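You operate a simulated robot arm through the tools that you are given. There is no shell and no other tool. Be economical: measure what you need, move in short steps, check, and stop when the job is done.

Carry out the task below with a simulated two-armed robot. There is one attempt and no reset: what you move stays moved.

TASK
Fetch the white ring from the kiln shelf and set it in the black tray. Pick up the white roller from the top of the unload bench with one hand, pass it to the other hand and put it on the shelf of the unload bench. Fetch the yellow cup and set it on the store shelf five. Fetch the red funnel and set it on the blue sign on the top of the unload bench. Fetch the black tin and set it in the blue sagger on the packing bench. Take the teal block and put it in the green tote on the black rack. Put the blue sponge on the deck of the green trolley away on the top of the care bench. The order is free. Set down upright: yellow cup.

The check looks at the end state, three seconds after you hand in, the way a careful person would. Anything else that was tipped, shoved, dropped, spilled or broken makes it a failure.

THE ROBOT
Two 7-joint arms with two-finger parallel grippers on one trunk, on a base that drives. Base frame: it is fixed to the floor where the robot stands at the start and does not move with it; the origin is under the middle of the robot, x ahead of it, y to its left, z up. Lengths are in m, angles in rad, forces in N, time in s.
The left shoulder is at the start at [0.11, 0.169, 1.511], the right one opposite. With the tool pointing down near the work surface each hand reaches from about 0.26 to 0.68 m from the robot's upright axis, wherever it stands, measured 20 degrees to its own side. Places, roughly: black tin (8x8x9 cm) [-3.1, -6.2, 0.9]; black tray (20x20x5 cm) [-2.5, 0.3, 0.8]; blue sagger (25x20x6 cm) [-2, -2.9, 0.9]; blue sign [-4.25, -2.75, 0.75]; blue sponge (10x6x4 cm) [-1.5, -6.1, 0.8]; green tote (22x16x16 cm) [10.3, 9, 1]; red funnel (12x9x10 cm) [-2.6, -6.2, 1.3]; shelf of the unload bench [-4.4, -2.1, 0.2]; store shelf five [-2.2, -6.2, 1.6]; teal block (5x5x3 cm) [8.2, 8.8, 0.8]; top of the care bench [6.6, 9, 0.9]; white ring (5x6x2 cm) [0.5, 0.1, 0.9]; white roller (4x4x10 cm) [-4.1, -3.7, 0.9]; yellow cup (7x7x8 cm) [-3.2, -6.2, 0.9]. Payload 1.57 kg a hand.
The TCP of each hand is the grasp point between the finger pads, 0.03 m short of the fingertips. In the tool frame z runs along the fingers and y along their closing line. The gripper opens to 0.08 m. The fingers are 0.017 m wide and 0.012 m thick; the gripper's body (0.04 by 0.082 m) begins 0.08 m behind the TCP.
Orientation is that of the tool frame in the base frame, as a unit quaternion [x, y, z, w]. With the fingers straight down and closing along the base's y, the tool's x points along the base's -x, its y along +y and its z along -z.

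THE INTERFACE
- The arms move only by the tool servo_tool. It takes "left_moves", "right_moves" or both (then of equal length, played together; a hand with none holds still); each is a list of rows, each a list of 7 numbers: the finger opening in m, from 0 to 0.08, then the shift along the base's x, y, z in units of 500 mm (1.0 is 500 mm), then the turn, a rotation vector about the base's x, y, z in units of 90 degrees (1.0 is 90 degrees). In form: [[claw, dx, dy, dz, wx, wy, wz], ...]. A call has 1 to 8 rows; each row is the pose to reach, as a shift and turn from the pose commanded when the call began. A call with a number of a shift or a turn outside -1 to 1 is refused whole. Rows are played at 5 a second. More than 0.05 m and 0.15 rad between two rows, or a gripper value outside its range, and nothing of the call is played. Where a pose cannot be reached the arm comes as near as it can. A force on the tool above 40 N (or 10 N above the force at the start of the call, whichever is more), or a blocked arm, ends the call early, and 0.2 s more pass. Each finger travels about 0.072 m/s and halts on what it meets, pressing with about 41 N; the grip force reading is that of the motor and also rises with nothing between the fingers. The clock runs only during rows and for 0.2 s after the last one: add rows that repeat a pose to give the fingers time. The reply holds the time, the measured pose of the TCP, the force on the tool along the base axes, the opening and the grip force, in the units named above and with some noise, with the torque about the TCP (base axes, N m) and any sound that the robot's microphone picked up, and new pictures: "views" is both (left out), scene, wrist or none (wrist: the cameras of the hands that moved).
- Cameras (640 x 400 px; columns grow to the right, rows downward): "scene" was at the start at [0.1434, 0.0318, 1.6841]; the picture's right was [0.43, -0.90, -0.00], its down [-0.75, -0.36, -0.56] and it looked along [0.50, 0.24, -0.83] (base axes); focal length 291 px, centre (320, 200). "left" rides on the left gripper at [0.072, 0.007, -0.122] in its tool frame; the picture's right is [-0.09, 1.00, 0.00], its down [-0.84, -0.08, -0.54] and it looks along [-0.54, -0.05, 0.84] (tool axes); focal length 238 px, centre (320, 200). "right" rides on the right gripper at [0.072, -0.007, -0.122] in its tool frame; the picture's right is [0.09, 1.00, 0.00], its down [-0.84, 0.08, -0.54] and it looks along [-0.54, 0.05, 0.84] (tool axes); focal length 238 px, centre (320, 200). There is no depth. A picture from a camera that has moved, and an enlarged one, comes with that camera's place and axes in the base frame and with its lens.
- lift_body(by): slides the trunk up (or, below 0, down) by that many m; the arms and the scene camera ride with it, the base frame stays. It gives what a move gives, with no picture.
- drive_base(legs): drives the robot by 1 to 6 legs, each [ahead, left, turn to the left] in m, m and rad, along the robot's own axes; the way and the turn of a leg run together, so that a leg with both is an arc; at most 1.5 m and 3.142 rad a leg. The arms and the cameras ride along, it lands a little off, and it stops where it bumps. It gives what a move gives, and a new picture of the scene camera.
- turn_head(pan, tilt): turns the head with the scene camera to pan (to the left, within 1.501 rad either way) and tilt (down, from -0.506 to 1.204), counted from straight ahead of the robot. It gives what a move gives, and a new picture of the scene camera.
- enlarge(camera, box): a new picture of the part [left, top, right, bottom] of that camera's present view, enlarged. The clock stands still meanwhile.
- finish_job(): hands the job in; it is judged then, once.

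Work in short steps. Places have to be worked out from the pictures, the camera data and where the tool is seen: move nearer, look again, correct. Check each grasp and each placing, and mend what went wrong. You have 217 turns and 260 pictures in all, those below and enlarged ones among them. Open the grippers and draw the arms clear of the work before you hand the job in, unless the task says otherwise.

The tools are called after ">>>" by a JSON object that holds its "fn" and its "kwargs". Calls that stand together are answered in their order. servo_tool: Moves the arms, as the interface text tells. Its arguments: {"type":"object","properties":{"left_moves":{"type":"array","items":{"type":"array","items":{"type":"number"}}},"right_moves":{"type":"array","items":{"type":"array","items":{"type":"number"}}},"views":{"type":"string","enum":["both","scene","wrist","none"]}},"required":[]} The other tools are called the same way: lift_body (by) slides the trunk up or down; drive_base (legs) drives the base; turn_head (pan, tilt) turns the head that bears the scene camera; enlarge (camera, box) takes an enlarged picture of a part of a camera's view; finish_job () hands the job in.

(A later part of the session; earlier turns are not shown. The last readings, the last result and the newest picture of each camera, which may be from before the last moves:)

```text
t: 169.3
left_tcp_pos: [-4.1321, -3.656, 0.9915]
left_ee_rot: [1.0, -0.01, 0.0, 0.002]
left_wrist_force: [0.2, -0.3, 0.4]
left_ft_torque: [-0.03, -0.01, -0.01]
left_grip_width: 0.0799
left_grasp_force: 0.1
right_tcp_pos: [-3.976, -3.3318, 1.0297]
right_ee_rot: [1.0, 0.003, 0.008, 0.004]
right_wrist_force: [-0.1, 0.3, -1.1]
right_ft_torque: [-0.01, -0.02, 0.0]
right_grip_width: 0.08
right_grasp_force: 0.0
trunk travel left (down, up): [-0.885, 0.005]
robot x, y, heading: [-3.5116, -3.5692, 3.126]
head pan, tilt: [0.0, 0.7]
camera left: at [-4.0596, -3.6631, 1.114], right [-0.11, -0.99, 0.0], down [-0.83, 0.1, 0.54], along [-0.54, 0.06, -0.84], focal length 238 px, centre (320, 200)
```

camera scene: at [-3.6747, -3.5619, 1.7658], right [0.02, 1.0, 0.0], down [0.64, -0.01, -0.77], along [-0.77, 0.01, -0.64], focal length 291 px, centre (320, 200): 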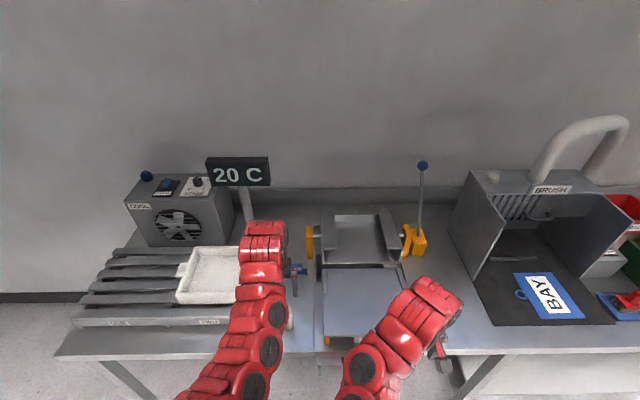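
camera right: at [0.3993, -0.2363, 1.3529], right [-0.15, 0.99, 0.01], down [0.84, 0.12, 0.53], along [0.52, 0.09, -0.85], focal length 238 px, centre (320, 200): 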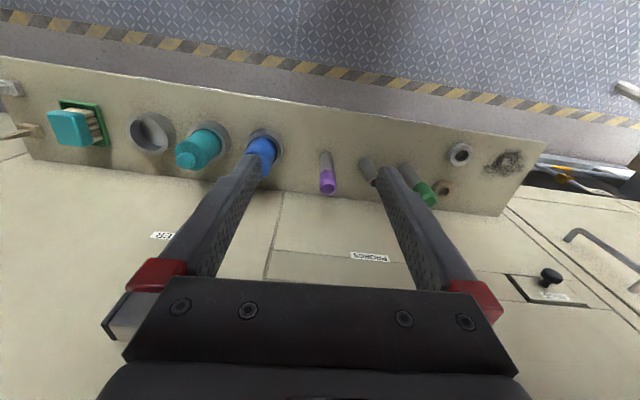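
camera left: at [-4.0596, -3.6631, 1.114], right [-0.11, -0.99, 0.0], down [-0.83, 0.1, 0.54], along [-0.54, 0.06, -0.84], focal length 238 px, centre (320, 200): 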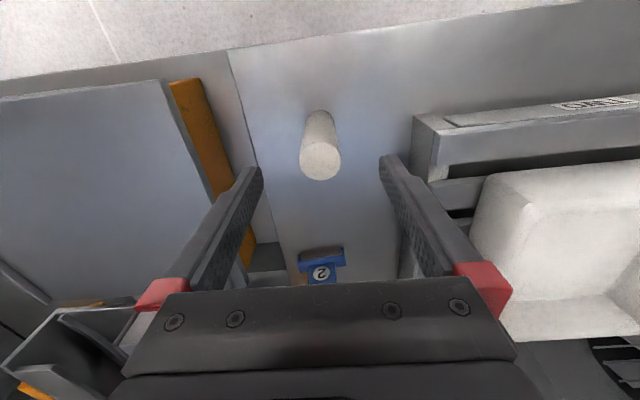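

Aligned. I lower to grip the top ~4 cm and close.

>>> {"fn": "servo_tool", "kwargs": {"left_moves": [[0.08, 0, 0, -0.06, 0, 0, 0], [0.08, 0, 0, -0.108, 0, 0, 0], [0.06, 0, 0, -0.108, 0, 0, 0], [0.045, 0, 0, -0.108, 0, 0, 0], [0.03, 0, 0, -0.108, 0, 0, 0], [0.025, 0, 0, -0.108, 0, 0, 0], [0.025, 0, 0, -0.108, 0, 0, 0]], "views": "wrist"}}

```text
t: 170.9
left_tcp_pos: [-4.131, -3.6569, 0.9395]
left_ee_rot: [1.0, -0.011, -0.001, 0.002]
left_wrist_force: [0.6, 1.2, 0.1]
left_ft_torque: [0.01, -0.04, 0.0]
left_grip_width: 0.031
left_grasp_force: 39.3
right_tcp_pos: [-3.9747, -3.3308, 1.0312]
right_ee_rot: [1.0, 0.004, 0.008, 0.005]
right_wrist_force: [-0.7, -0.4, -0.3]
right_ft_torque: [-0.03, -0.03, 0.01]
right_grip_width: 0.08
right_grasp_force: 0.2
trunk travel left (down, up): [-0.885, 0.005]
robot x, y, heading: [-3.5144, -3.5622, 3.129]
head pan, tilt: [0.0, 0.7]
camera left: at [-4.0586, -3.6643, 1.0605], right [-0.11, -0.99, 0.0], down [-0.83, 0.1, 0.54], along [-0.54, 0.06, -0.84], focal length 238 px, centre (320, 200)
```

left: 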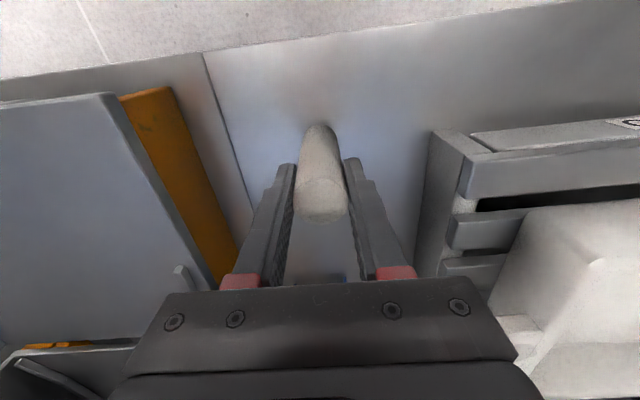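

Gripped (31 mm). I lift it and back the base off for the handover.

>>> {"fn": "servo_tool", "kwargs": {"left_moves": [[0.02, 0, 0, 0.06, 0, 0, 0], [0.02, 0, 0, 0.15, 0, 0, 0], [0.02, 0, 0, 0.24, 0, 0, 0]], "views": "wrist"}}

>>> {"fn": "drive_base", "kwargs": {"legs": [[-0.35, 0, 0]]}}

```text
t: 171.7
left_tcp_pos: [-4.1298, -3.6553, 1.0624]
left_ee_rot: [1.0, -0.012, 0.0, 0.001]
left_wrist_force: [0.1, -0.1, -2.6]
left_ft_torque: [0.03, -0.04, 0.04]
left_grip_width: 0.0303
left_grasp_force: 39.9
right_tcp_pos: [-3.9731, -3.3308, 1.0302]
right_ee_rot: [1.0, 0.004, 0.007, 0.004]
right_wrist_force: [-0.8, -0.3, 0.7]
right_ft_torque: [-0.01, 0.01, 0.0]
right_grip_width: 0.0802
right_grasp_force: 0.1
trunk travel left (down, up): [-0.885, 0.005]
robot x, y, heading: [-3.512, -3.5655, 3.122]
head pan, tilt: [0.0, 0.7]
camera left: at [-4.0589, -3.6627, 1.1843], right [-0.12, -0.99, 0.0], down [-0.83, 0.1, 0.54], along [-0.54, 0.06, -0.84], focal length 238 px, centre (320, 200)
```

left: 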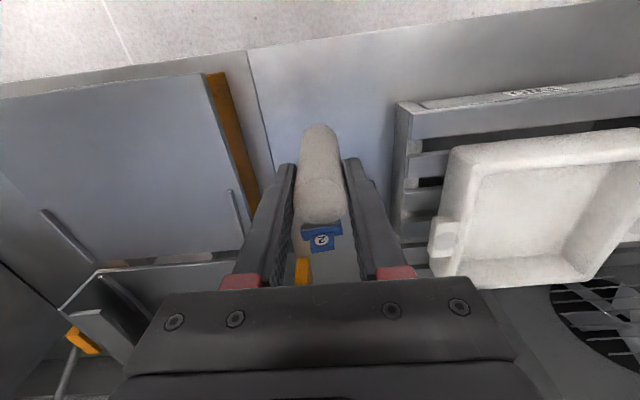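

```text
t: 174.0
left_tcp_pos: [-3.7823, -3.6602, 1.0605]
left_ee_rot: [1.0, -0.013, 0.0, 0.001]
left_wrist_force: [1.0, 0.6, -2.6]
left_ft_torque: [-0.02, -0.01, 0.02]
left_grip_width: 0.0305
left_grasp_force: 39.8
right_tcp_pos: [-3.623, -3.3357, 1.0305]
right_ee_rot: [1.0, 0.004, 0.009, 0.005]
right_wrist_force: [-0.1, 0.2, -0.7]
right_ft_torque: [-0.01, -0.04, -0.02]
right_grip_width: 0.0801
right_grasp_force: 0.0
trunk travel left (down, up): [-0.885, 0.005]
robot x, y, heading: [-3.1607, -3.5697, 3.124]
head pan, tilt: [0.0, 0.7]
camera scene: at [-3.3273, -3.5673, 1.7652], right [0.02, 1.0, 0.0], down [0.64, -0.01, -0.76], along [-0.76, 0.01, -0.64], focal length 291 px, centre (320, 200)
```

scene: 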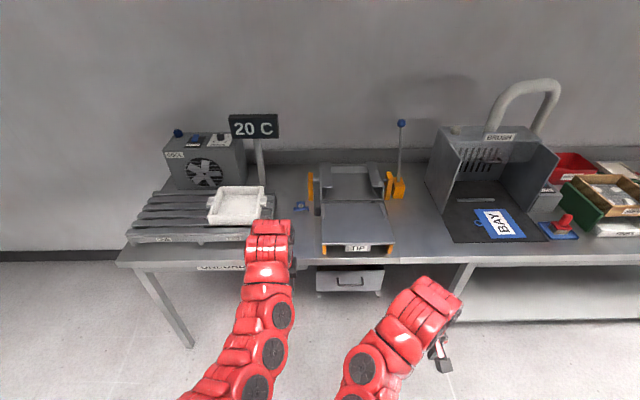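

Roller held. Now I bring the left hand toward the middle and pitch the right tool toward horizontal for the handover.

>>> {"fn": "servo_tool", "kwargs": {"left_moves": [[0.02, 0, 0.04, 0, 0, 0, 0], [0.02, 0, 0.08, 0, 0, 0, 0], [0.02, 0, 0.12, 0, 0, 0, 0], [0.02, 0, 0.16, 0, 0, 0, 0], [0.02, 0, 0.2, 0, 0, 0, 0], [0.02, 0, 0.2, 0, 0, 0, 0], [0.02, 0, 0.2, 0, 0, 0, 0], [0.02, 0, 0.2, 0, 0, 0, 0]], "right_moves": [[0.08, -0.02, 0.04, 0, 0, 0.09, 0], [0.08, -0.04, 0.08, 0, 0, 0.18, 0], [0.08, -0.06, 0.12, 0, 0, 0.27, 0], [0.08, -0.08, 0.16, -0.01, 0, 0.36, 0], [0.08, -0.1, 0.2, -0.02, 0, 0.45, 0], [0.08, -0.12, 0.2, -0.03, 0, 0.54, 0], [0.08, -0.14, 0.2, -0.04, 0, 0.63, 0], [0.08, -0.16, 0.2, -0.05, 0, 0.72, 0]], "views": "none"}}

>>> {"fn": "servo_tool", "kwargs": {"right_moves": [[0.08, 0, 0, 0, 0, 0.09, 0], [0.08, 0, 0, 0, 0, 0.18, 0], [0.08, 0, 0, 0, 0, 0.27, 0]], "views": "none"}}

>>> {"fn": "servo_tool", "kwargs": {"right_moves": [[0.08, 0, 0, 0, 0, 0, 0.09], [0.08, 0, 0, 0, 0, 0, 0.18], [0.08, 0, 0, 0, 0, 0, 0.27], [0.08, 0, 0, 0, 0, 0, 0.36], [0.08, 0, 0, 0, 0, 0, 0.45], [0.08, 0, 0, 0, 0, 0, 0.5]], "views": "both"}}

```text
t: 175.8
left_tcp_pos: [-3.7799, -3.5592, 1.0627]
left_ee_rot: [1.0, -0.013, -0.001, 0.002]
left_wrist_force: [-0.6, 0.2, -1.6]
left_ft_torque: [-0.05, 0.0, 0.03]
left_grip_width: 0.0308
left_grasp_force: 39.0
right_tcp_pos: [-3.701, -3.2348, 1.006]
right_ee_rot: [0.847, 0.003, -0.531, 0.001]
right_wrist_force: [0.3, -0.4, 0.2]
right_ft_torque: [0.01, 0.01, -0.03]
right_grip_width: 0.08
right_grasp_force: 0.1
trunk travel left (down, up): [-0.885, 0.005]
robot x, y, heading: [-3.1598, -3.575, 3.121]
head pan, tilt: [0.0, 0.7]
```

```text
t: 176.6
left_tcp_pos: [-3.7805, -3.5614, 1.0628]
left_ee_rot: [1.0, -0.012, 0.0, 0.001]
left_wrist_force: [0.2, -0.2, -0.7]
left_ft_torque: [-0.03, -0.01, 0.04]
left_grip_width: 0.0304
left_grasp_force: 39.6
right_tcp_pos: [-3.7022, -3.2345, 1.0051]
right_ee_rot: [0.717, 0.005, -0.697, 0.002]
right_wrist_force: [-0.6, 0.6, 0.8]
right_ft_torque: [-0.03, -0.02, 0.01]
right_grip_width: 0.08
right_grasp_force: 0.1
trunk travel left (down, up): [-0.885, 0.005]
robot x, y, heading: [-3.1583, -3.572, 3.121]
head pan, tilt: [0.0, 0.7]
```

```text
t: 178.0
left_tcp_pos: [-3.7812, -3.5589, 1.0625]
left_ee_rot: [1.0, -0.013, 0.0, 0.001]
left_wrist_force: [0.2, 0.2, -1.6]
left_ft_torque: [0.03, 0.0, 0.05]
left_grip_width: 0.0308
left_grasp_force: 39.1
right_tcp_pos: [-3.7023, -3.2343, 1.0054]
right_ee_rot: [0.661, 0.279, -0.643, 0.268]
right_wrist_force: [0.4, -0.4, 0.4]
right_ft_torque: [0.01, 0.02, -0.01]
right_grip_width: 0.0802
right_grasp_force: 0.0
trunk travel left (down, up): [-0.885, 0.005]
robot x, y, heading: [-3.1557, -3.5705, 3.122]
head pan, tilt: [0.0, 0.7]
camera scene: at [-3.3267, -3.5663, 1.7653], right [0.02, 1.0, 0.0], down [0.64, -0.01, -0.76], along [-0.76, 0.01, -0.64], focal length 291 px, centre (320, 200)
camera right: at [-3.6197, -3.1405, 0.9375], right [0.71, -0.69, -0.1], down [0.42, 0.31, 0.85], along [-0.56, -0.65, 0.51], focal length 238 px, centre (320, 200)
```

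scene: 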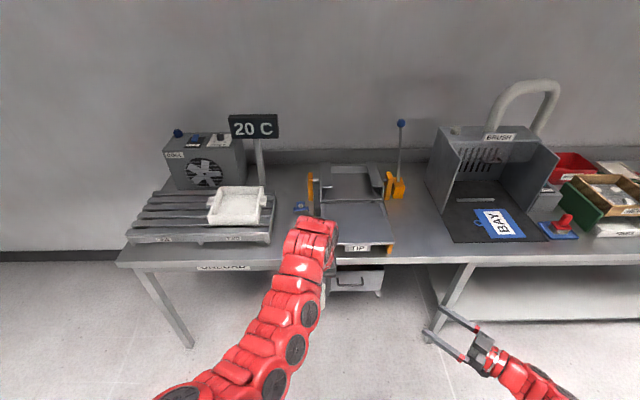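
right: 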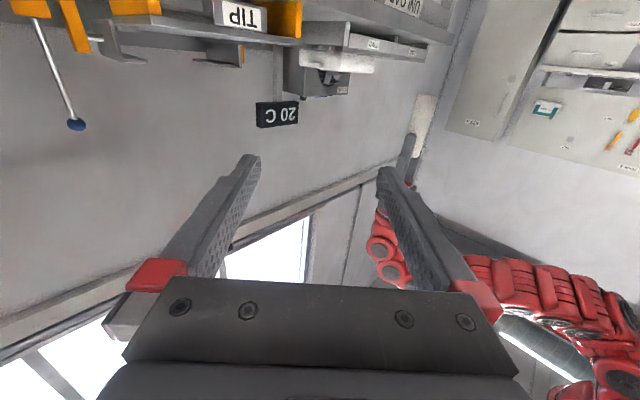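

The roller is visible to the right hand. I bring the right hand to a pre-grasp 12 cm short of the roller's lower end.

>>> {"fn": "servo_tool", "kwargs": {"right_moves": [[0.08, 0, -0.08, -0.01, 0, 0, 0], [0.08, 0, -0.16, -0.02, 0, 0, 0], [0.08, 0.01, -0.24, -0.03, 0, 0, 0], [0.08, 0.012, -0.32, -0.04, 0, 0, 0], [0.08, 0.012, -0.4, -0.04, 0, 0, 0], [0.08, 0.012, -0.48, -0.04, 0, 0, 0]], "views": "wrist"}}

```text
t: 179.4
left_tcp_pos: [-3.7802, -3.5616, 1.0628]
left_ee_rot: [1.0, -0.013, -0.001, 0.002]
left_wrist_force: [-0.1, 0.1, -2.1]
left_ft_torque: [0.0, 0.01, -0.03]
left_grip_width: 0.0307
left_grasp_force: 39.6
right_tcp_pos: [-3.6958, -3.4767, 0.9835]
right_ee_rot: [0.661, 0.28, -0.643, 0.268]
right_wrist_force: [-0.1, -0.1, 0.1]
right_ft_torque: [-0.02, 0.02, 0.0]
right_grip_width: 0.0803
right_grasp_force: 0.0
trunk travel left (down, up): [-0.885, 0.005]
robot x, y, heading: [-3.158, -3.5724, 3.124]
head pan, tilt: [0.0, 0.7]
camera right: at [-3.6132, -3.3823, 0.917], right [0.71, -0.7, -0.1], down [0.42, 0.31, 0.85], along [-0.56, -0.65, 0.51], focal length 238 px, centre (320, 200)
```

right: 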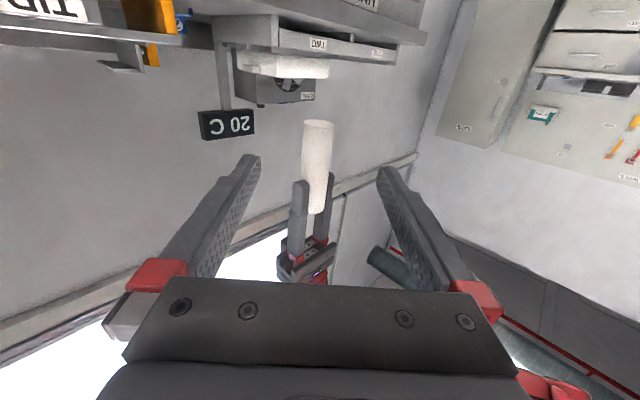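

Well centred. I advance the last 12 cm.

>>> {"fn": "servo_tool", "kwargs": {"right_moves": [[0.08, -0.06, -0.06, 0, 0, 0, 0], [0.08, -0.11, -0.11, 0, 0, 0, 0], [0.08, -0.15, -0.15, 0, 0, 0, 0], [0.08, -0.168, -0.168, 0, 0, 0, 0]], "views": "wrist"}}

```text
t: 180.4
left_tcp_pos: [-3.7813, -3.5599, 1.0622]
left_ee_rot: [1.0, -0.013, 0.0, 0.002]
left_wrist_force: [-0.1, 0.4, -2.4]
left_ft_torque: [0.01, 0.01, -0.01]
left_grip_width: 0.0306
left_grasp_force: 39.7
right_tcp_pos: [-3.7794, -3.5619, 0.9834]
right_ee_rot: [0.662, 0.279, -0.642, 0.268]
right_wrist_force: [-0.3, 0.5, -1.0]
right_ft_torque: [0.02, 0.03, 0.0]
right_grip_width: 0.08
right_grasp_force: 0.1
trunk travel left (down, up): [-0.885, 0.005]
robot x, y, heading: [-3.1616, -3.5703, 3.118]
head pan, tilt: [0.0, 0.7]
camera right: at [-3.6969, -3.4668, 0.9159], right [0.71, -0.7, -0.1], down [0.42, 0.31, 0.85], along [-0.56, -0.65, 0.51], focal length 238 px, centre (320, 200)
```

right: 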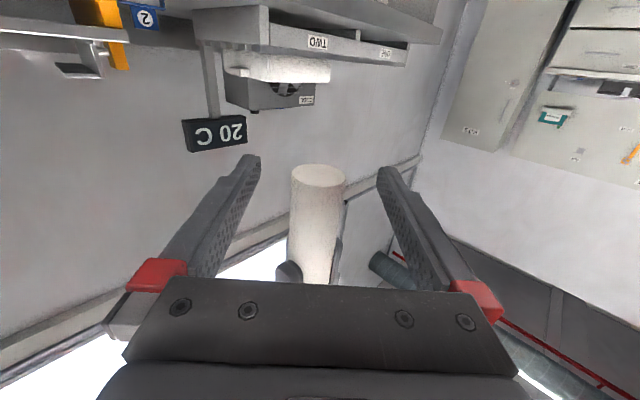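

Roller between the right fingers; I close the right hand.

>>> {"fn": "servo_tool", "kwargs": {"right_moves": [[0.06, 0, 0, 0, 0, 0, 0], [0.04, 0, 0, 0, 0, 0, 0], [0.025, 0, 0, 0, 0, 0, 0], [0.02, 0, 0, 0, 0, 0, 0], [0.02, 0, 0, 0, 0, 0, 0]], "views": "wrist"}}

```text
t: 181.6
left_tcp_pos: [-3.7797, -3.5605, 1.0629]
left_ee_rot: [1.0, -0.013, 0.0, 0.001]
left_wrist_force: [10.2, -4.0, 2.1]
left_ft_torque: [0.08, -0.17, -0.13]
left_grip_width: 0.0308
left_grasp_force: 39.9
right_tcp_pos: [-3.7806, -3.5601, 0.9836]
right_ee_rot: [0.662, 0.279, -0.642, 0.267]
right_wrist_force: [-9.4, 4.2, -1.9]
right_ft_torque: [-0.43, -0.62, 0.11]
right_grip_width: 0.0309
right_grasp_force: 39.8
trunk travel left (down, up): [-0.885, 0.005]
robot x, y, heading: [-3.1593, -3.5701, 3.123]
head pan, tilt: [0.0, 0.7]
camera right: at [-3.697, -3.4656, 0.9163], right [0.71, -0.7, -0.1], down [0.42, 0.31, 0.85], along [-0.56, -0.65, 0.51], focal length 238 px, centre (320, 200)
```

right: 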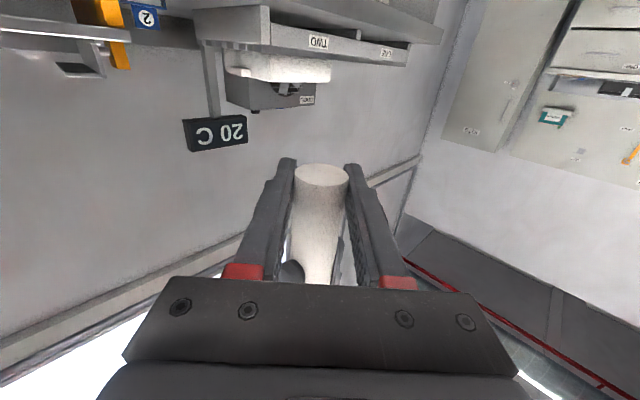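

Both hands hold it. I open the left hand, raise it clear, and keep the right closed.

>>> {"fn": "servo_tool", "kwargs": {"left_moves": [[0.04, 0, 0, 0, 0, 0, 0], [0.06, 0, 0, 0, 0, 0, 0], [0.075, 0, 0, 0, 0, 0, 0], [0.075, 0, 0, 0.06, 0, 0, 0], [0.075, 0, 0, 0.14, 0, 0, 0], [0.075, 0, -0.06, 0.18, 0, 0, 0], [0.075, 0, -0.14, 0.18, 0, 0, 0], [0.075, 0, -0.22, 0.18, 0, 0, 0]], "right_moves": [[0.02, 0, 0, 0, 0, 0, 0], [0.02, 0, 0, 0, 0, 0, 0], [0.02, 0, 0, 0, 0, 0, 0], [0.02, 0, 0, 0, 0, 0, 0], [0.02, 0, 0, 0, 0, 0, 0], [0.02, 0, 0, 0, 0, 0, 0], [0.02, 0, 0, 0, 0, 0, 0], [0.02, 0, 0, 0, 0, 0, 0]], "views": "both"}}

```text
t: 183.4
left_tcp_pos: [-3.8011, -3.6912, 1.1336]
left_ee_rot: [1.0, -0.013, -0.001, 0.0]
left_wrist_force: [-0.3, -0.1, -0.1]
left_ft_torque: [0.05, -0.04, 0.04]
left_grip_width: 0.0749
left_grasp_force: 0.1
left hand out of reach, approached as far as the arm can: row 6, 7, 8
right_tcp_pos: [-3.7803, -3.5619, 0.9837]
right_ee_rot: [0.662, 0.28, -0.642, 0.267]
right_wrist_force: [1.3, -1.2, -0.3]
right_ft_torque: [0.01, -0.03, -0.04]
right_grip_width: 0.0307
right_grasp_force: 40.2
trunk travel left (down, up): [-0.885, 0.005]
robot x, y, heading: [-3.161, -3.5719, 3.122]
head pan, tilt: [0.0, 0.7]
camera scene: at [-3.3262, -3.573, 1.7654], right [0.02, 1.0, 0.0], down [0.64, -0.01, -0.76], along [-0.76, 0.02, -0.64], focal length 291 px, centre (320, 200)
camera right: at [-3.6967, -3.4687, 0.9167], right [0.71, -0.7, -0.1], down [0.42, 0.31, 0.85], along [-0.56, -0.65, 0.51], focal length 238 px, centre (320, 200)
camera left: at [-3.7269, -3.7001, 1.2553], right [-0.12, -0.99, 0.0], down [-0.83, 0.1, 0.54], along [-0.54, 0.06, -0.84], focal length 238 px, centre (320, 200)
```

scene: 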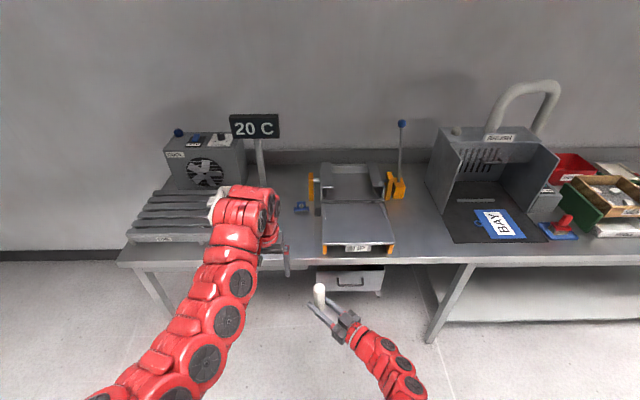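
right: 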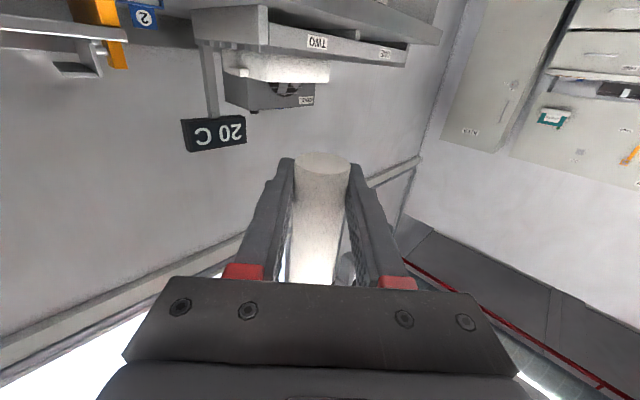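
left: 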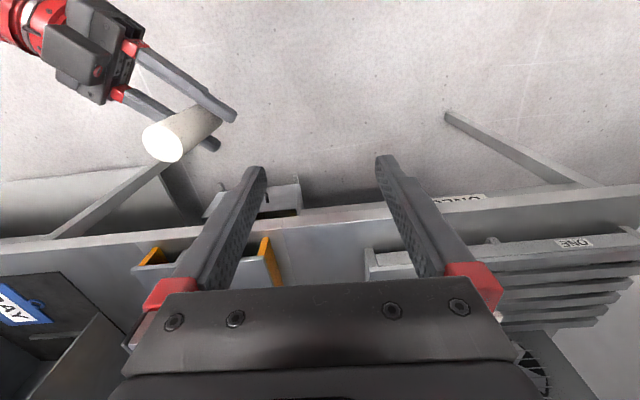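

Handover done; the roller is in the right hand near its lower end. To set it on the low shelf with the camera on top, I yaw back to straight ahead and try rolling the right hand 180°.

>>> {"fn": "servo_tool", "kwargs": {"right_moves": [[0.02, 0, 0.06, 0, 0, 0, -0.09], [0.02, 0, 0.12, 0, 0, 0, -0.18], [0.02, 0, 0.18, 0, 0, 0, -0.27], [0.02, 0, 0.24, 0, 0, 0, -0.36], [0.02, 0, 0.3, 0, 0, 0, -0.45], [0.02, 0, 0.36, 0, 0, 0, -0.5]], "views": "none"}}

>>> {"fn": "servo_tool", "kwargs": {"right_moves": [[0.02, 0, 0, 0, 0.09, 0, 0], [0.02, 0, 0, 0, 0.18, 0, 0], [0.02, 0, 0, 0, 0.27, 0, 0], [0.02, 0, 0, 0, 0.36, 0, 0], [0.02, 0, 0, 0, 0.45, 0, 0], [0.02, 0, 0, 0, 0.54, 0, 0], [0.02, 0, 0, 0, 0.63, 0, 0], [0.02, 0, 0, 0, 0.72, 0, 0]], "views": "none"}}

```text
t: 184.8
left_tcp_pos: [-3.799, -3.6878, 1.1346]
left_ee_rot: [1.0, -0.013, 0.0, 0.002]
left_wrist_force: [0.2, 0.1, -0.2]
left_ft_torque: [-0.03, 0.02, 0.02]
left_grip_width: 0.075
left_grasp_force: 0.1
right_tcp_pos: [-3.7785, -3.3791, 0.9846]
right_ee_rot: [0.718, 0.004, -0.696, 0.002]
right_wrist_force: [1.2, 0.2, 1.0]
right_ft_torque: [0.0, -0.03, 0.0]
right_grip_width: 0.0303
right_grasp_force: 39.4
trunk travel left (down, up): [-0.885, 0.005]
robot x, y, heading: [-3.1576, -3.5771, 3.126]
head pan, tilt: [0.0, 0.7]
```

```text
t: 186.6
left_tcp_pos: [-3.7984, -3.6883, 1.1346]
left_ee_rot: [1.0, -0.013, 0.0, 0.001]
left_wrist_force: [0.3, -1.1, -0.9]
left_ft_torque: [-0.01, 0.0, -0.03]
left_grip_width: 0.0749
left_grasp_force: 0.1
right_tcp_pos: [-3.8001, -3.3623, 1.0791]
right_ee_rot: [0.606, 0.376, -0.585, -0.385]
right_wrist_force: [0.5, -0.5, -1.6]
right_ft_torque: [0.09, 0.02, 0.0]
right_grip_width: 0.0303
right_grasp_force: 39.7
right hand out of reach, approached as far as the arm can: row 5, 6, 7, 8
trunk travel left (down, up): [-0.885, 0.005]
robot x, y, heading: [-3.1595, -3.5695, 3.121]
head pan, tilt: [0.0, 0.7]
```

Positive roll runs into a limit. I try the negative direction.

>>> {"fn": "servo_tool", "kwargs": {"right_moves": [[0.02, 0, 0, 0, -0.09, 0, 0], [0.02, 0, 0, 0, -0.18, 0, 0], [0.02, 0, 0, 0, -0.27, 0, 0], [0.02, 0, 0, 0, -0.36, 0, 0], [0.02, 0, 0, 0, -0.45, 0, 0], [0.02, 0, 0, 0, -0.54, 0, 0], [0.02, 0, 0, 0, -0.63, 0, 0], [0.02, 0, 0, 0, -0.72, 0, 0]], "views": "none"}}

>>> {"fn": "servo_tool", "kwargs": {"right_moves": [[0.02, 0, 0, 0, -0.09, 0, 0], [0.02, 0, 0, 0, -0.18, 0, 0], [0.02, 0, 0, 0, -0.27, 0, 0], [0.02, 0, 0, 0, -0.36, 0, 0], [0.02, 0, 0, 0, -0.45, 0, 0], [0.02, 0, 0, 0, -0.54, 0, 0], [0.02, 0, 0, 0, -0.63, 0, 0], [0.02, 0, 0, 0, -0.72, 0, 0]], "views": "none"}}

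```text
t: 188.4
left_tcp_pos: [-3.7983, -3.6886, 1.1344]
left_ee_rot: [1.0, -0.013, -0.001, 0.002]
left_wrist_force: [0.1, 1.0, 0.5]
left_ft_torque: [-0.02, 0.01, -0.01]
left_grip_width: 0.0751
left_grasp_force: 0.0
right_tcp_pos: [-3.8026, -3.3636, 1.0782]
right_ee_rot: [0.717, 0.004, -0.697, 0.003]
right_wrist_force: [0.1, 0.1, -1.9]
right_ft_torque: [-0.02, -0.02, 0.0]
right_grip_width: 0.0303
right_grasp_force: 38.7
trunk travel left (down, up): [-0.885, 0.005]
robot x, y, heading: [-3.1571, -3.5688, 3.124]
head pan, tilt: [0.0, 0.7]
```

```text
t: 190.2
left_tcp_pos: [-3.7991, -3.6892, 1.1345]
left_ee_rot: [1.0, -0.012, -0.001, 0.002]
left_wrist_force: [0.1, -0.3, -0.1]
left_ft_torque: [-0.03, 0.0, -0.04]
left_grip_width: 0.075
left_grasp_force: 0.1
right_tcp_pos: [-3.8019, -3.3633, 1.0764]
right_ee_rot: [0.604, -0.371, -0.59, 0.386]
right_wrist_force: [-0.3, -0.2, -1.8]
right_ft_torque: [-0.06, 0.02, -0.02]
right_grip_width: 0.0307
right_grasp_force: 39.3
trunk travel left (down, up): [-0.885, 0.005]
robot x, y, heading: [-3.1602, -3.5697, 3.126]
head pan, tilt: [0.0, 0.7]
```

Negative roll works so far. I continue.

>>> {"fn": "servo_tool", "kwargs": {"right_moves": [[0.02, 0, 0, 0, -0.09, 0, 0], [0.02, 0, 0, 0, -0.18, 0, 0], [0.02, 0, 0, 0, -0.27, 0, 0], [0.02, 0, 0, 0, -0.36, 0, 0], [0.02, 0, 0, 0, -0.45, 0, 0], [0.02, 0, 0, 0, -0.54, 0, 0], [0.02, 0, 0, 0, -0.63, 0, 0], [0.02, 0, 0, 0, -0.72, 0, 0]], "views": "none"}}

>>> {"fn": "servo_tool", "kwargs": {"right_moves": [[0.02, 0, 0, 0, -0.09, 0, 0], [0.02, 0, 0, 0, -0.18, 0, 0], [0.02, 0, 0, 0, -0.27, 0, 0], [0.02, 0, 0, 0, -0.36, 0, 0], [0.02, 0, 0, 0, -0.45, 0, 0], [0.02, 0, 0, 0, -0.54, 0, 0], [0.02, 0, 0, 0, -0.56, 0, 0]], "views": "wrist"}}

```text
t: 192.0
left_tcp_pos: [-3.7996, -3.6892, 1.1346]
left_ee_rot: [1.0, -0.014, -0.001, 0.001]
left_wrist_force: [0.3, 0.2, -0.4]
left_ft_torque: [0.0, 0.02, -0.03]
left_grip_width: 0.075
left_grasp_force: 0.1
right_tcp_pos: [-3.8028, -3.3641, 1.076]
right_ee_rot: [0.303, -0.629, -0.3, 0.65]
right_wrist_force: [-0.3, -0.4, -2.3]
right_ft_torque: [-0.02, -0.01, 0.05]
right_grip_width: 0.0305
right_grasp_force: 39.8
trunk travel left (down, up): [-0.885, 0.005]
robot x, y, heading: [-3.1581, -3.5726, 3.126]
head pan, tilt: [0.0, 0.7]
```

```text
t: 193.6
left_tcp_pos: [-3.7991, -3.6885, 1.133]
left_ee_rot: [1.0, -0.012, -0.001, 0.002]
left_wrist_force: [0.5, -0.1, 0.9]
left_ft_torque: [-0.01, 0.0, -0.03]
left_grip_width: 0.075
left_grasp_force: 0.1
right_tcp_pos: [-3.8022, -3.363, 1.0771]
right_ee_rot: [-0.002, -0.697, -0.004, 0.717]
right_wrist_force: [0.7, 0.0, -1.9]
right_ft_torque: [0.02, -0.03, -0.02]
right_grip_width: 0.0303
right_grasp_force: 39.5
trunk travel left (down, up): [-0.885, 0.005]
robot x, y, heading: [-3.1602, -3.5744, 3.122]
head pan, tilt: [0.0, 0.7]
camera right: at [-3.6781, -3.3709, 1.146], right [0.01, 1.0, 0.09], down [0.52, 0.08, -0.85], along [-0.86, 0.06, -0.51], focal length 238 px, centre (320, 200)
```

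right: 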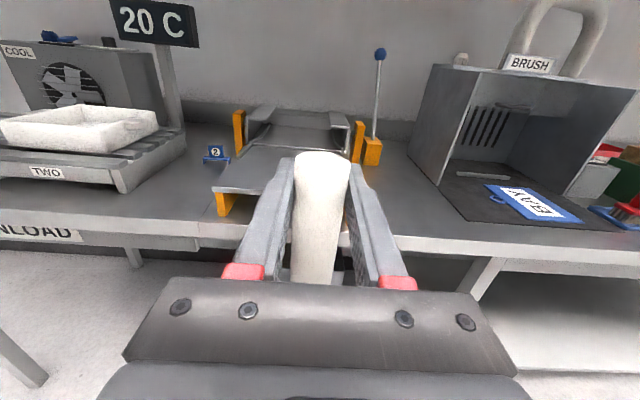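

Rolled fully; the camera is on top and the roller's free end is down. I strafe right to line up with the shelf, then look.

>>> {"fn": "drive_base", "kwargs": {"legs": [[0, -1.2, 0.015]]}}

>>> {"fn": "lift_body", "kwargs": {"by": -0.6}}

>>> {"fn": "turn_head", "kwargs": {"pan": -0.2, "tilt": 0.5}}

```text
t: 199.7
left_tcp_pos: [-3.7972, -2.5144, 1.1339]
left_ee_rot: [1.0, 0.009, -0.002, 0.002]
left_wrist_force: [-0.1, 0.3, -0.1]
left_ft_torque: [0.0, -0.02, 0.01]
left_grip_width: 0.0748
left_grasp_force: 0.0
right_tcp_pos: [-3.8142, -2.1876, 1.0777]
right_ee_rot: [0.014, -0.697, 0.011, 0.717]
right_wrist_force: [0.4, 0.3, -2.2]
right_ft_torque: [-0.03, 0.0, 0.03]
right_grip_width: 0.0304
right_grasp_force: 39.5
trunk travel left (down, up): [-0.885, 0.005]
robot x, y, heading: [-3.1656, -2.3669, -3.121]
head pan, tilt: [0.0, 0.7]
camera scene: at [-3.3293, -2.3713, 1.7654], right [-0.02, 1.0, 0.0], down [0.64, 0.02, -0.76], along [-0.76, -0.02, -0.64], focal length 291 px, centre (320, 200)
```

scene: 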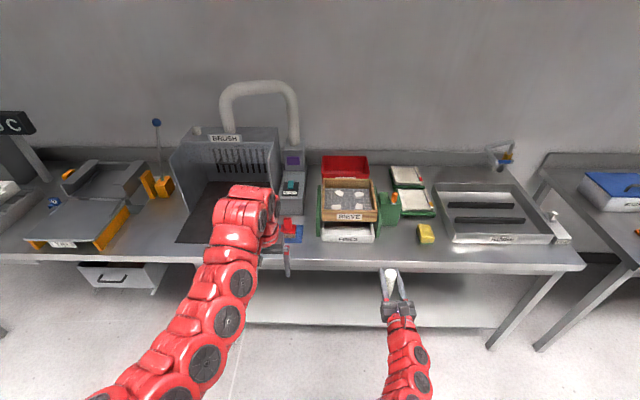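

```text
refused: -0.6 is not a number from -0.4 to 0.4
```

```text
t: 200.4
left_tcp_pos: [-3.7978, -2.5132, 1.1333]
left_ee_rot: [1.0, 0.009, 0.0, 0.002]
left_wrist_force: [0.1, 0.2, -0.6]
left_ft_torque: [0.03, -0.01, -0.04]
left_grip_width: 0.0747
left_grasp_force: 0.1
right_tcp_pos: [-3.8132, -2.1887, 1.0765]
right_ee_rot: [0.014, -0.696, 0.011, 0.718]
right_wrist_force: [0.1, 0.4, -2.6]
right_ft_torque: [-0.02, -0.01, 0.0]
right_grip_width: 0.0304
right_grasp_force: 39.3
trunk travel left (down, up): [-0.885, 0.005]
robot x, y, heading: [-3.1596, -2.3698, -3.118]
head pan, tilt: [-0.201, 0.499]
camera scene: at [-3.3339, -2.3527, 1.783], right [0.17, 0.98, 0.0], down [0.47, -0.08, -0.88], along [-0.86, 0.15, -0.48], focal length 291 px, centre (320, 200)
```

scene: 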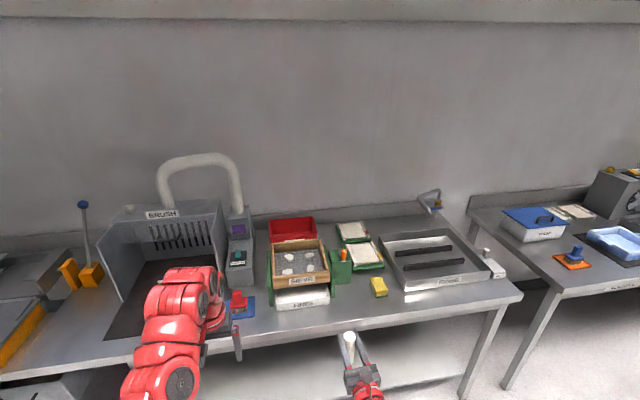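

Now lower the trunk in two steps; both hands are in front of the bench edge (x ≈ −4.05).

>>> {"fn": "lift_body", "kwargs": {"by": -0.4}}

>>> {"fn": "lift_body", "kwargs": {"by": -0.3}}

>>> {"fn": "turn_head", "kwargs": {"pan": -0.1, "tilt": 0.5}}

>>> {"fn": "enlarge", "kwargs": {"camera": "right", "box": [0, 0, 640, 400]}}

```text
t: 204.2
left_tcp_pos: [-3.7967, -2.5127, 0.7337]
left_ee_rot: [1.0, 0.009, -0.001, 0.002]
left_wrist_force: [-0.5, -0.4, 0.1]
left_ft_torque: [0.03, 0.02, 0.0]
left_grip_width: 0.075
left_grasp_force: 0.0
right_tcp_pos: [-3.8143, -2.188, 0.6762]
right_ee_rot: [0.014, -0.696, 0.011, 0.718]
right_wrist_force: [0.5, -0.2, -2.2]
right_ft_torque: [0.04, 0.02, 0.04]
right_grip_width: 0.0301
right_grasp_force: 39.4
trunk travel left (down, up): [-0.485, 0.405]
robot x, y, heading: [-3.1614, -2.3668, -3.118]
head pan, tilt: [-0.201, 0.499]
```

```text
t: 207.2
left_tcp_pos: [-3.7962, -2.5144, 0.4344]
left_ee_rot: [1.0, 0.009, -0.001, 0.002]
left_wrist_force: [0.1, 0.4, -0.1]
left_ft_torque: [-0.03, 0.02, 0.01]
left_grip_width: 0.0749
left_grasp_force: 0.1
right_tcp_pos: [-3.8147, -2.1885, 0.3766]
right_ee_rot: [0.013, -0.696, 0.01, 0.718]
right_wrist_force: [-0.4, 0.3, -1.9]
right_ft_torque: [-0.01, 0.0, -0.03]
right_grip_width: 0.0304
right_grasp_force: 38.9
trunk travel left (down, up): [-0.185, 0.705]
robot x, y, heading: [-3.1617, -2.3687, -3.118]
head pan, tilt: [-0.201, 0.499]
```

```text
t: 207.9
left_tcp_pos: [-3.7957, -2.513, 0.4334]
left_ee_rot: [1.0, 0.009, -0.001, 0.002]
left_wrist_force: [0.6, 0.0, 0.9]
left_ft_torque: [0.0, 0.0, -0.01]
left_grip_width: 0.0751
left_grasp_force: 0.0
right_tcp_pos: [-3.8134, -2.1881, 0.3779]
right_ee_rot: [0.015, -0.696, 0.012, 0.717]
right_wrist_force: [-0.1, 0.0, -2.3]
right_ft_torque: [-0.01, -0.02, 0.02]
right_grip_width: 0.0302
right_grasp_force: 39.4
trunk travel left (down, up): [-0.185, 0.705]
robot x, y, heading: [-3.1632, -2.3695, -3.118]
head pan, tilt: [-0.099, 0.499]
camera scene: at [-3.3348, -2.3621, 1.0831], right [0.08, 1.0, 0.0], down [0.48, -0.04, -0.88], along [-0.88, 0.07, -0.48], focal length 291 px, centre (320, 200)
```

scene: 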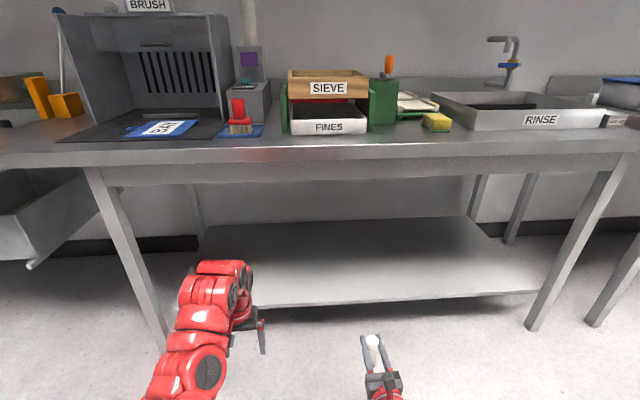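

```text
1.00 times, centred on (320, 200) of right (not enlarged: the box is as wide or as high as the picture)
camera zoom: at [-3.6893, -2.1906, 0.446], right [-0.03, 0.99, 0.1], down [0.51, 0.1, -0.85], along [-0.86, 0.02, -0.51], focal length 238 px, centre (320, 200)
```

zoom: 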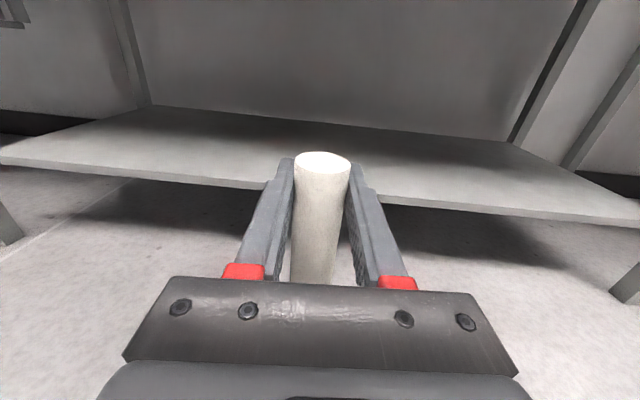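

The shelf is empty; its top is ≈0.245 and its front edge x ≈ −4.08. I retract the left hand so it does not go under the bench.

>>> {"fn": "servo_tool", "kwargs": {"left_moves": [[0.075, 0, 0, -0.08, 0, 0, 0], [0.075, 0.03, 0, -0.16, 0, 0, 0], [0.075, 0.1, 0, -0.2, 0, 0, 0], [0.075, 0.18, 0, -0.22, 0, 0, 0], [0.075, 0.26, 0, -0.22, 0, 0, 0], [0.075, 0.34, 0, -0.22, 0, 0, 0], [0.075, 0.42, 0, -0.22, 0, 0, 0]], "views": "none"}}

>>> {"fn": "drive_base", "kwargs": {"legs": [[0.28, 0, 0]]}}

```text
t: 209.7
left_tcp_pos: [-3.5923, -2.551, 0.3279]
left_ee_rot: [0.998, 0.065, -0.008, 0.005]
left_wrist_force: [0.0, 0.0, -0.7]
left_ft_torque: [-0.02, 0.0, -0.02]
left_grip_width: 0.075
left_grasp_force: 0.0
right_tcp_pos: [-3.8136, -2.1878, 0.3764]
right_ee_rot: [0.019, -0.698, 0.009, 0.716]
right_wrist_force: [0.0, 0.1, -2.0]
right_ft_torque: [0.01, 0.0, -0.01]
right_grip_width: 0.0306
right_grasp_force: 39.9
trunk travel left (down, up): [-0.185, 0.705]
robot x, y, heading: [-3.1618, -2.3701, -3.12]
head pan, tilt: [-0.099, 0.499]
stopped in row 7 (left hand): the arm was blocked; the commanded pose is now the measured one
```

```text
t: 211.7
left_tcp_pos: [-3.8711, -2.5586, 0.3278]
left_ee_rot: [0.998, 0.065, -0.007, 0.005]
left_wrist_force: [-0.3, 0.2, 0.7]
left_ft_torque: [0.01, -0.01, 0.0]
left_grip_width: 0.075
left_grasp_force: 0.1
right_tcp_pos: [-4.0926, -2.1959, 0.3748]
right_ee_rot: [0.02, -0.698, 0.01, 0.716]
right_wrist_force: [-0.6, -1.0, -1.2]
right_ft_torque: [0.0, -0.03, 0.02]
right_grip_width: 0.0303
right_grasp_force: 40.1
trunk travel left (down, up): [-0.185, 0.705]
robot x, y, heading: [-3.4404, -2.3725, -3.116]
head pan, tilt: [-0.099, 0.499]
camera scene: at [-3.6135, -2.3698, 1.0831], right [0.07, 1.0, 0.0], down [0.48, -0.03, -0.88], along [-0.88, 0.06, -0.48], focal length 291 px, centre (320, 200)
```

scene: 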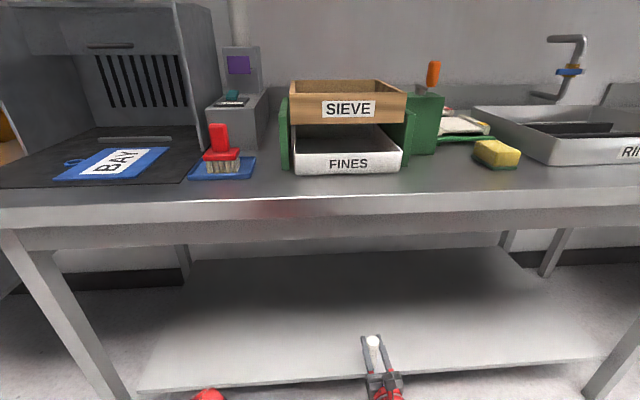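

I extend the right hand 14 cm in over the shelf and look.

>>> {"fn": "servo_tool", "kwargs": {"right_moves": [[0.02, -0.08, 0, 0, 0, 0, 0], [0.02, -0.16, 0, 0, 0, 0, 0], [0.02, -0.24, 0, 0, 0, 0, 0], [0.02, -0.28, 0, -0.02, 0, 0, 0], [0.02, -0.28, 0, -0.05, 0, 0, 0], [0.02, -0.28, 0, -0.07, 0, 0, 0]], "views": "wrist"}}

```text
t: 213.1
left_tcp_pos: [-3.8705, -2.5587, 0.3288]
left_ee_rot: [0.998, 0.065, -0.007, 0.005]
left_wrist_force: [0.1, -0.2, -0.1]
left_ft_torque: [-0.02, 0.01, -0.02]
left_grip_width: 0.075
left_grasp_force: 0.0
right_tcp_pos: [-4.2322, -2.1967, 0.3422]
right_ee_rot: [0.02, -0.698, 0.008, 0.716]
right_wrist_force: [0.4, -0.6, -1.3]
right_ft_torque: [-0.01, -0.02, 0.0]
right_grip_width: 0.0302
right_grasp_force: 39.5
right hand out of reach, approached as far as the arm can: row 4
trunk travel left (down, up): [-0.185, 0.705]
robot x, y, heading: [-3.4451, -2.3751, -3.116]
head pan, tilt: [-0.099, 0.499]
camera right: at [-4.1078, -2.1985, 0.4107], right [-0.04, 0.99, 0.11], down [0.52, 0.11, -0.85], along [-0.85, 0.02, -0.52], focal length 238 px, centre (320, 200)
```

right: 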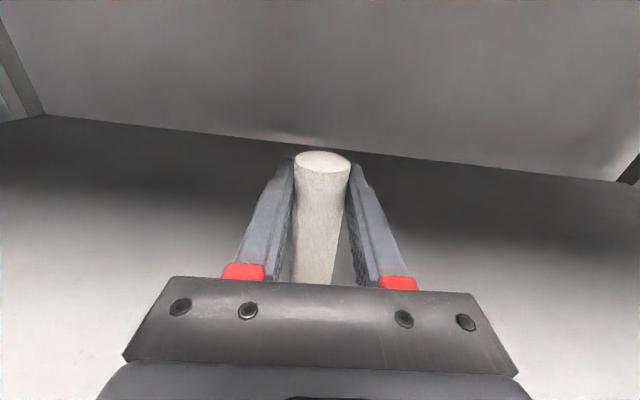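

I lower in small steps until contact.

>>> {"fn": "servo_tool", "kwargs": {"right_moves": [[0.02, 0, 0, -0.008, 0, 0, 0], [0.02, 0, 0, -0.016, 0, 0, 0], [0.02, 0, 0, -0.024, 0, 0, 0], [0.02, 0, 0, -0.032, 0, 0, 0]], "views": "none"}}

```text
t: 214.1
left_tcp_pos: [-3.8708, -2.5572, 0.3285]
left_ee_rot: [0.998, 0.066, -0.008, 0.006]
left_wrist_force: [0.3, 0.2, 0.3]
left_ft_torque: [0.02, -0.03, -0.03]
left_grip_width: 0.0748
left_grasp_force: 0.0
right_tcp_pos: [-4.2319, -2.1955, 0.3242]
right_ee_rot: [0.02, -0.697, 0.009, 0.716]
right_wrist_force: [0.0, 0.1, -2.1]
right_ft_torque: [-0.01, -0.02, -0.01]
right_grip_width: 0.0303
right_grasp_force: 39.4
trunk travel left (down, up): [-0.185, 0.705]
robot x, y, heading: [-3.4395, -2.3757, -3.116]
head pan, tilt: [-0.099, 0.499]
```

No contact yet; continue lowering.

>>> {"fn": "servo_tool", "kwargs": {"right_moves": [[0.02, 0, 0, -0.01, 0, 0, 0], [0.02, 0, 0, -0.02, 0, 0, 0], [0.02, 0, 0, -0.03, 0, 0, 0], [0.02, 0, 0, -0.04, 0, 0, 0], [0.02, 0, 0, -0.05, 0, 0, 0], [0.02, 0, 0, -0.06, 0, 0, 0], [0.02, 0, 0, -0.07, 0, 0, 0], [0.02, 0, 0, -0.08, 0, 0, 0]], "views": "wrist"}}

```text
t: 215.9
left_tcp_pos: [-3.8702, -2.5586, 0.3286]
left_ee_rot: [0.998, 0.065, -0.008, 0.005]
left_wrist_force: [-0.2, -0.9, -0.3]
left_ft_torque: [0.0, 0.0, 0.05]
left_grip_width: 0.0752
left_grasp_force: 0.0
right_tcp_pos: [-4.2238, -2.2014, 0.3075]
right_ee_rot: [0.019, -0.698, 0.009, 0.716]
right_wrist_force: [-0.7, -0.5, -2.3]
right_ft_torque: [0.01, 0.0, 0.01]
right_grip_width: 0.0302
right_grasp_force: 39.1
right hand out of reach, approached as far as the arm can: row 3, 4, 5, 6, 7, 8
trunk travel left (down, up): [-0.185, 0.705]
robot x, y, heading: [-3.4411, -2.3747, -3.114]
head pan, tilt: [-0.099, 0.499]
camera right: at [-4.0999, -2.2041, 0.3765], right [-0.04, 0.99, 0.11], down [0.52, 0.11, -0.85], along [-0.86, 0.02, -0.52], focal length 238 px, centre (320, 200)
```

right: 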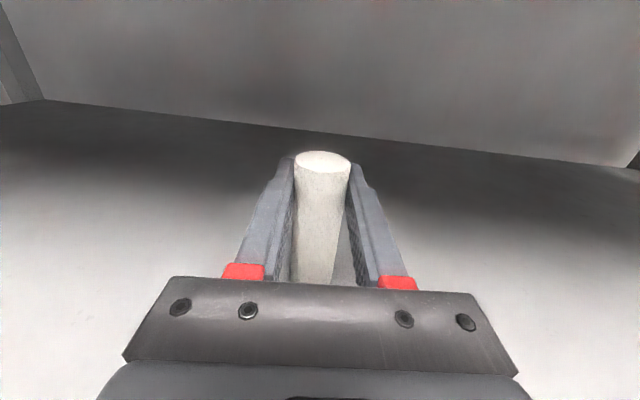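

Arm limit again; I lower the trunk in 15 mm steps instead.

>>> {"fn": "lift_body", "kwargs": {"by": -0.02}}

>>> {"fn": "lift_body", "kwargs": {"by": -0.015}}

```text
t: 216.5
left_tcp_pos: [-3.87, -2.5583, 0.3105]
left_ee_rot: [0.998, 0.065, -0.009, 0.004]
left_wrist_force: [-0.1, 0.5, 0.6]
left_ft_torque: [-0.03, 0.05, 0.02]
left_grip_width: 0.0751
left_grasp_force: 0.1
right_tcp_pos: [-4.2256, -2.2019, 0.2957]
right_ee_rot: [0.021, -0.693, 0.009, 0.721]
right_wrist_force: [-7.0, 1.1, 29.2]
right_ft_torque: [-0.14, 0.38, -0.23]
right_grip_width: 0.0308
right_grasp_force: 39.2
trunk travel left (down, up): [-0.165, 0.725]
robot x, y, heading: [-3.4393, -2.3744, -3.115]
head pan, tilt: [-0.099, 0.499]
```

```text
t: 217.2
left_tcp_pos: [-3.8702, -2.5574, 0.2935]
left_ee_rot: [0.998, 0.066, -0.007, 0.004]
left_wrist_force: [0.3, 0.3, -0.4]
left_ft_torque: [0.01, 0.0, -0.05]
left_grip_width: 0.0747
left_grasp_force: 0.0
right_tcp_pos: [-4.223, -2.202, 0.2691]
right_ee_rot: [0.019, -0.701, 0.009, 0.713]
right_wrist_force: [-0.2, 0.2, -0.7]
right_ft_torque: [0.0, -0.04, -0.01]
right_grip_width: 0.0306
right_grasp_force: 30.8
trunk travel left (down, up): [-0.15, 0.74]
robot x, y, heading: [-3.4409, -2.3753, -3.114]
head pan, tilt: [-0.099, 0.499]
```

Contact, then some slip. I check the picture.

>>> {"fn": "enlarge", "kwargs": {"camera": "right", "box": [0, 0, 640, 400]}}

>>> {"fn": "turn_head", "kwargs": {"pan": -0.3, "tilt": 0.75}}

```text
1.00 times, centred on (320, 200) of right (not enlarged: the box is as wide or as high as the picture)
camera zoom: at [-4.0991, -2.2042, 0.3385], right [-0.04, 0.99, 0.11], down [0.52, 0.11, -0.84], along [-0.85, 0.02, -0.52], focal length 238 px, centre (320, 200)
```

zoom: 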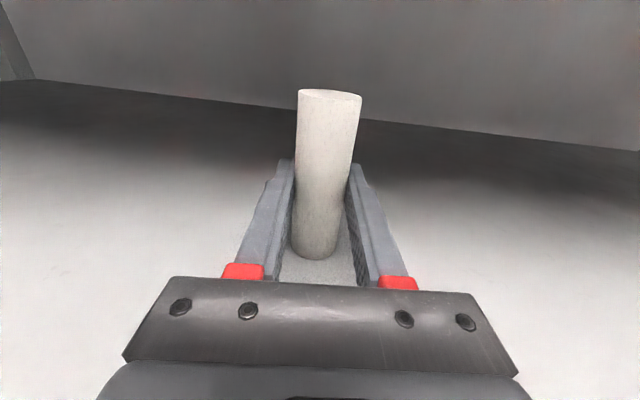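

```text
t: 217.9
left_tcp_pos: [-3.8693, -2.5575, 0.2934]
left_ee_rot: [0.998, 0.065, -0.007, 0.005]
left_wrist_force: [-0.4, -0.4, 0.3]
left_ft_torque: [0.01, 0.03, 0.01]
left_grip_width: 0.0753
left_grasp_force: 0.1
right_tcp_pos: [-4.2228, -2.2006, 0.272]
right_ee_rot: [0.019, -0.698, 0.009, 0.716]
right_wrist_force: [-0.1, 0.4, -1.4]
right_ft_torque: [0.03, -0.02, -0.04]
right_grip_width: 0.0302
right_grasp_force: 39.5
trunk travel left (down, up): [-0.15, 0.74]
robot x, y, heading: [-3.4406, -2.3761, -3.116]
head pan, tilt: [-0.3, 0.75]
camera scene: at [-3.6026, -2.3541, 1.0262], right [0.27, 0.96, 0.0], down [0.66, -0.18, -0.73], along [-0.7, 0.2, -0.68], focal length 291 px, centre (320, 200)
```

scene: 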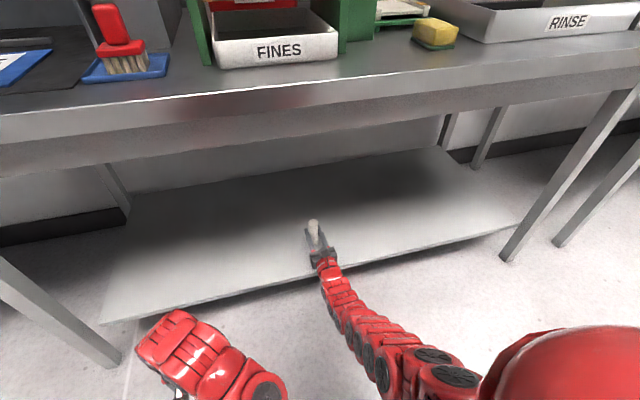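

The roller slid up in the grip and is near the shelf. I lower a hair more to seat it, then release.

>>> {"fn": "lift_body", "kwargs": {"by": -0.008}}

```text
t: 218.5
left_tcp_pos: [-3.8693, -2.5585, 0.2872]
left_ee_rot: [0.998, 0.066, -0.009, 0.004]
left_wrist_force: [0.0, -0.5, 0.1]
left_ft_torque: [0.0, 0.01, 0.0]
left_grip_width: 0.0752
left_grasp_force: 0.1
right_tcp_pos: [-4.2271, -2.203, 0.2677]
right_ee_rot: [0.02, -0.696, 0.01, 0.718]
right_wrist_force: [-2.7, 0.0, 10.8]
right_ft_torque: [-0.11, 0.04, 0.01]
right_grip_width: 0.0301
right_grasp_force: 39.9
trunk travel left (down, up): [-0.142, 0.748]
robot x, y, heading: [-3.4429, -2.3769, -3.114]
head pan, tilt: [-0.3, 0.75]
```

Seated with 11 N. I open slowly and look.

>>> {"fn": "servo_tool", "kwargs": {"right_moves": [[0.036, 0, 0, 0, 0, 0, 0], [0.045, 0, 0, 0, 0, 0, 0], [0.06, 0, 0, 0, 0, 0, 0], [0.078, 0, 0, 0, 0, 0, 0], [0.078, 0, 0, 0, 0, 0, 0]], "views": "wrist"}}

```text
t: 219.7
left_tcp_pos: [-3.8708, -2.5579, 0.2856]
left_ee_rot: [0.998, 0.065, -0.007, 0.005]
left_wrist_force: [0.4, -0.3, -0.2]
left_ft_torque: [0.03, 0.0, 0.01]
left_grip_width: 0.0751
left_grasp_force: 0.1
right_tcp_pos: [-4.2243, -2.2012, 0.2654]
right_ee_rot: [0.019, -0.698, 0.009, 0.716]
right_wrist_force: [0.9, -0.3, 0.5]
right_ft_torque: [-0.03, 0.01, 0.03]
right_grip_width: 0.0782
right_grasp_force: 0.1
trunk travel left (down, up): [-0.142, 0.748]
robot x, y, heading: [-3.4415, -2.3779, -3.112]
head pan, tilt: [-0.3, 0.75]
camera right: at [-4.0999, -2.2041, 0.3336], right [-0.04, 0.99, 0.11], down [0.52, 0.11, -0.85], along [-0.86, 0.02, -0.52], focal length 238 px, centre (320, 200)
```

right: 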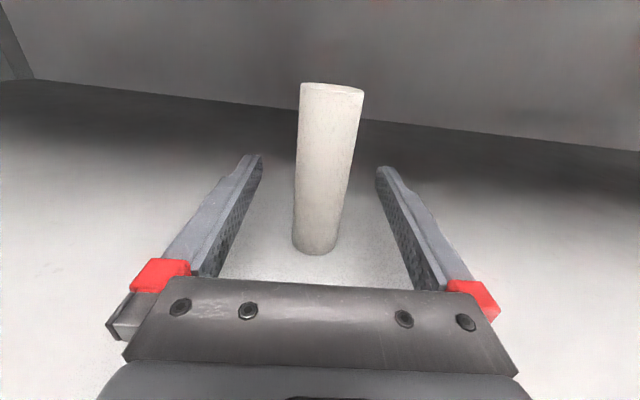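

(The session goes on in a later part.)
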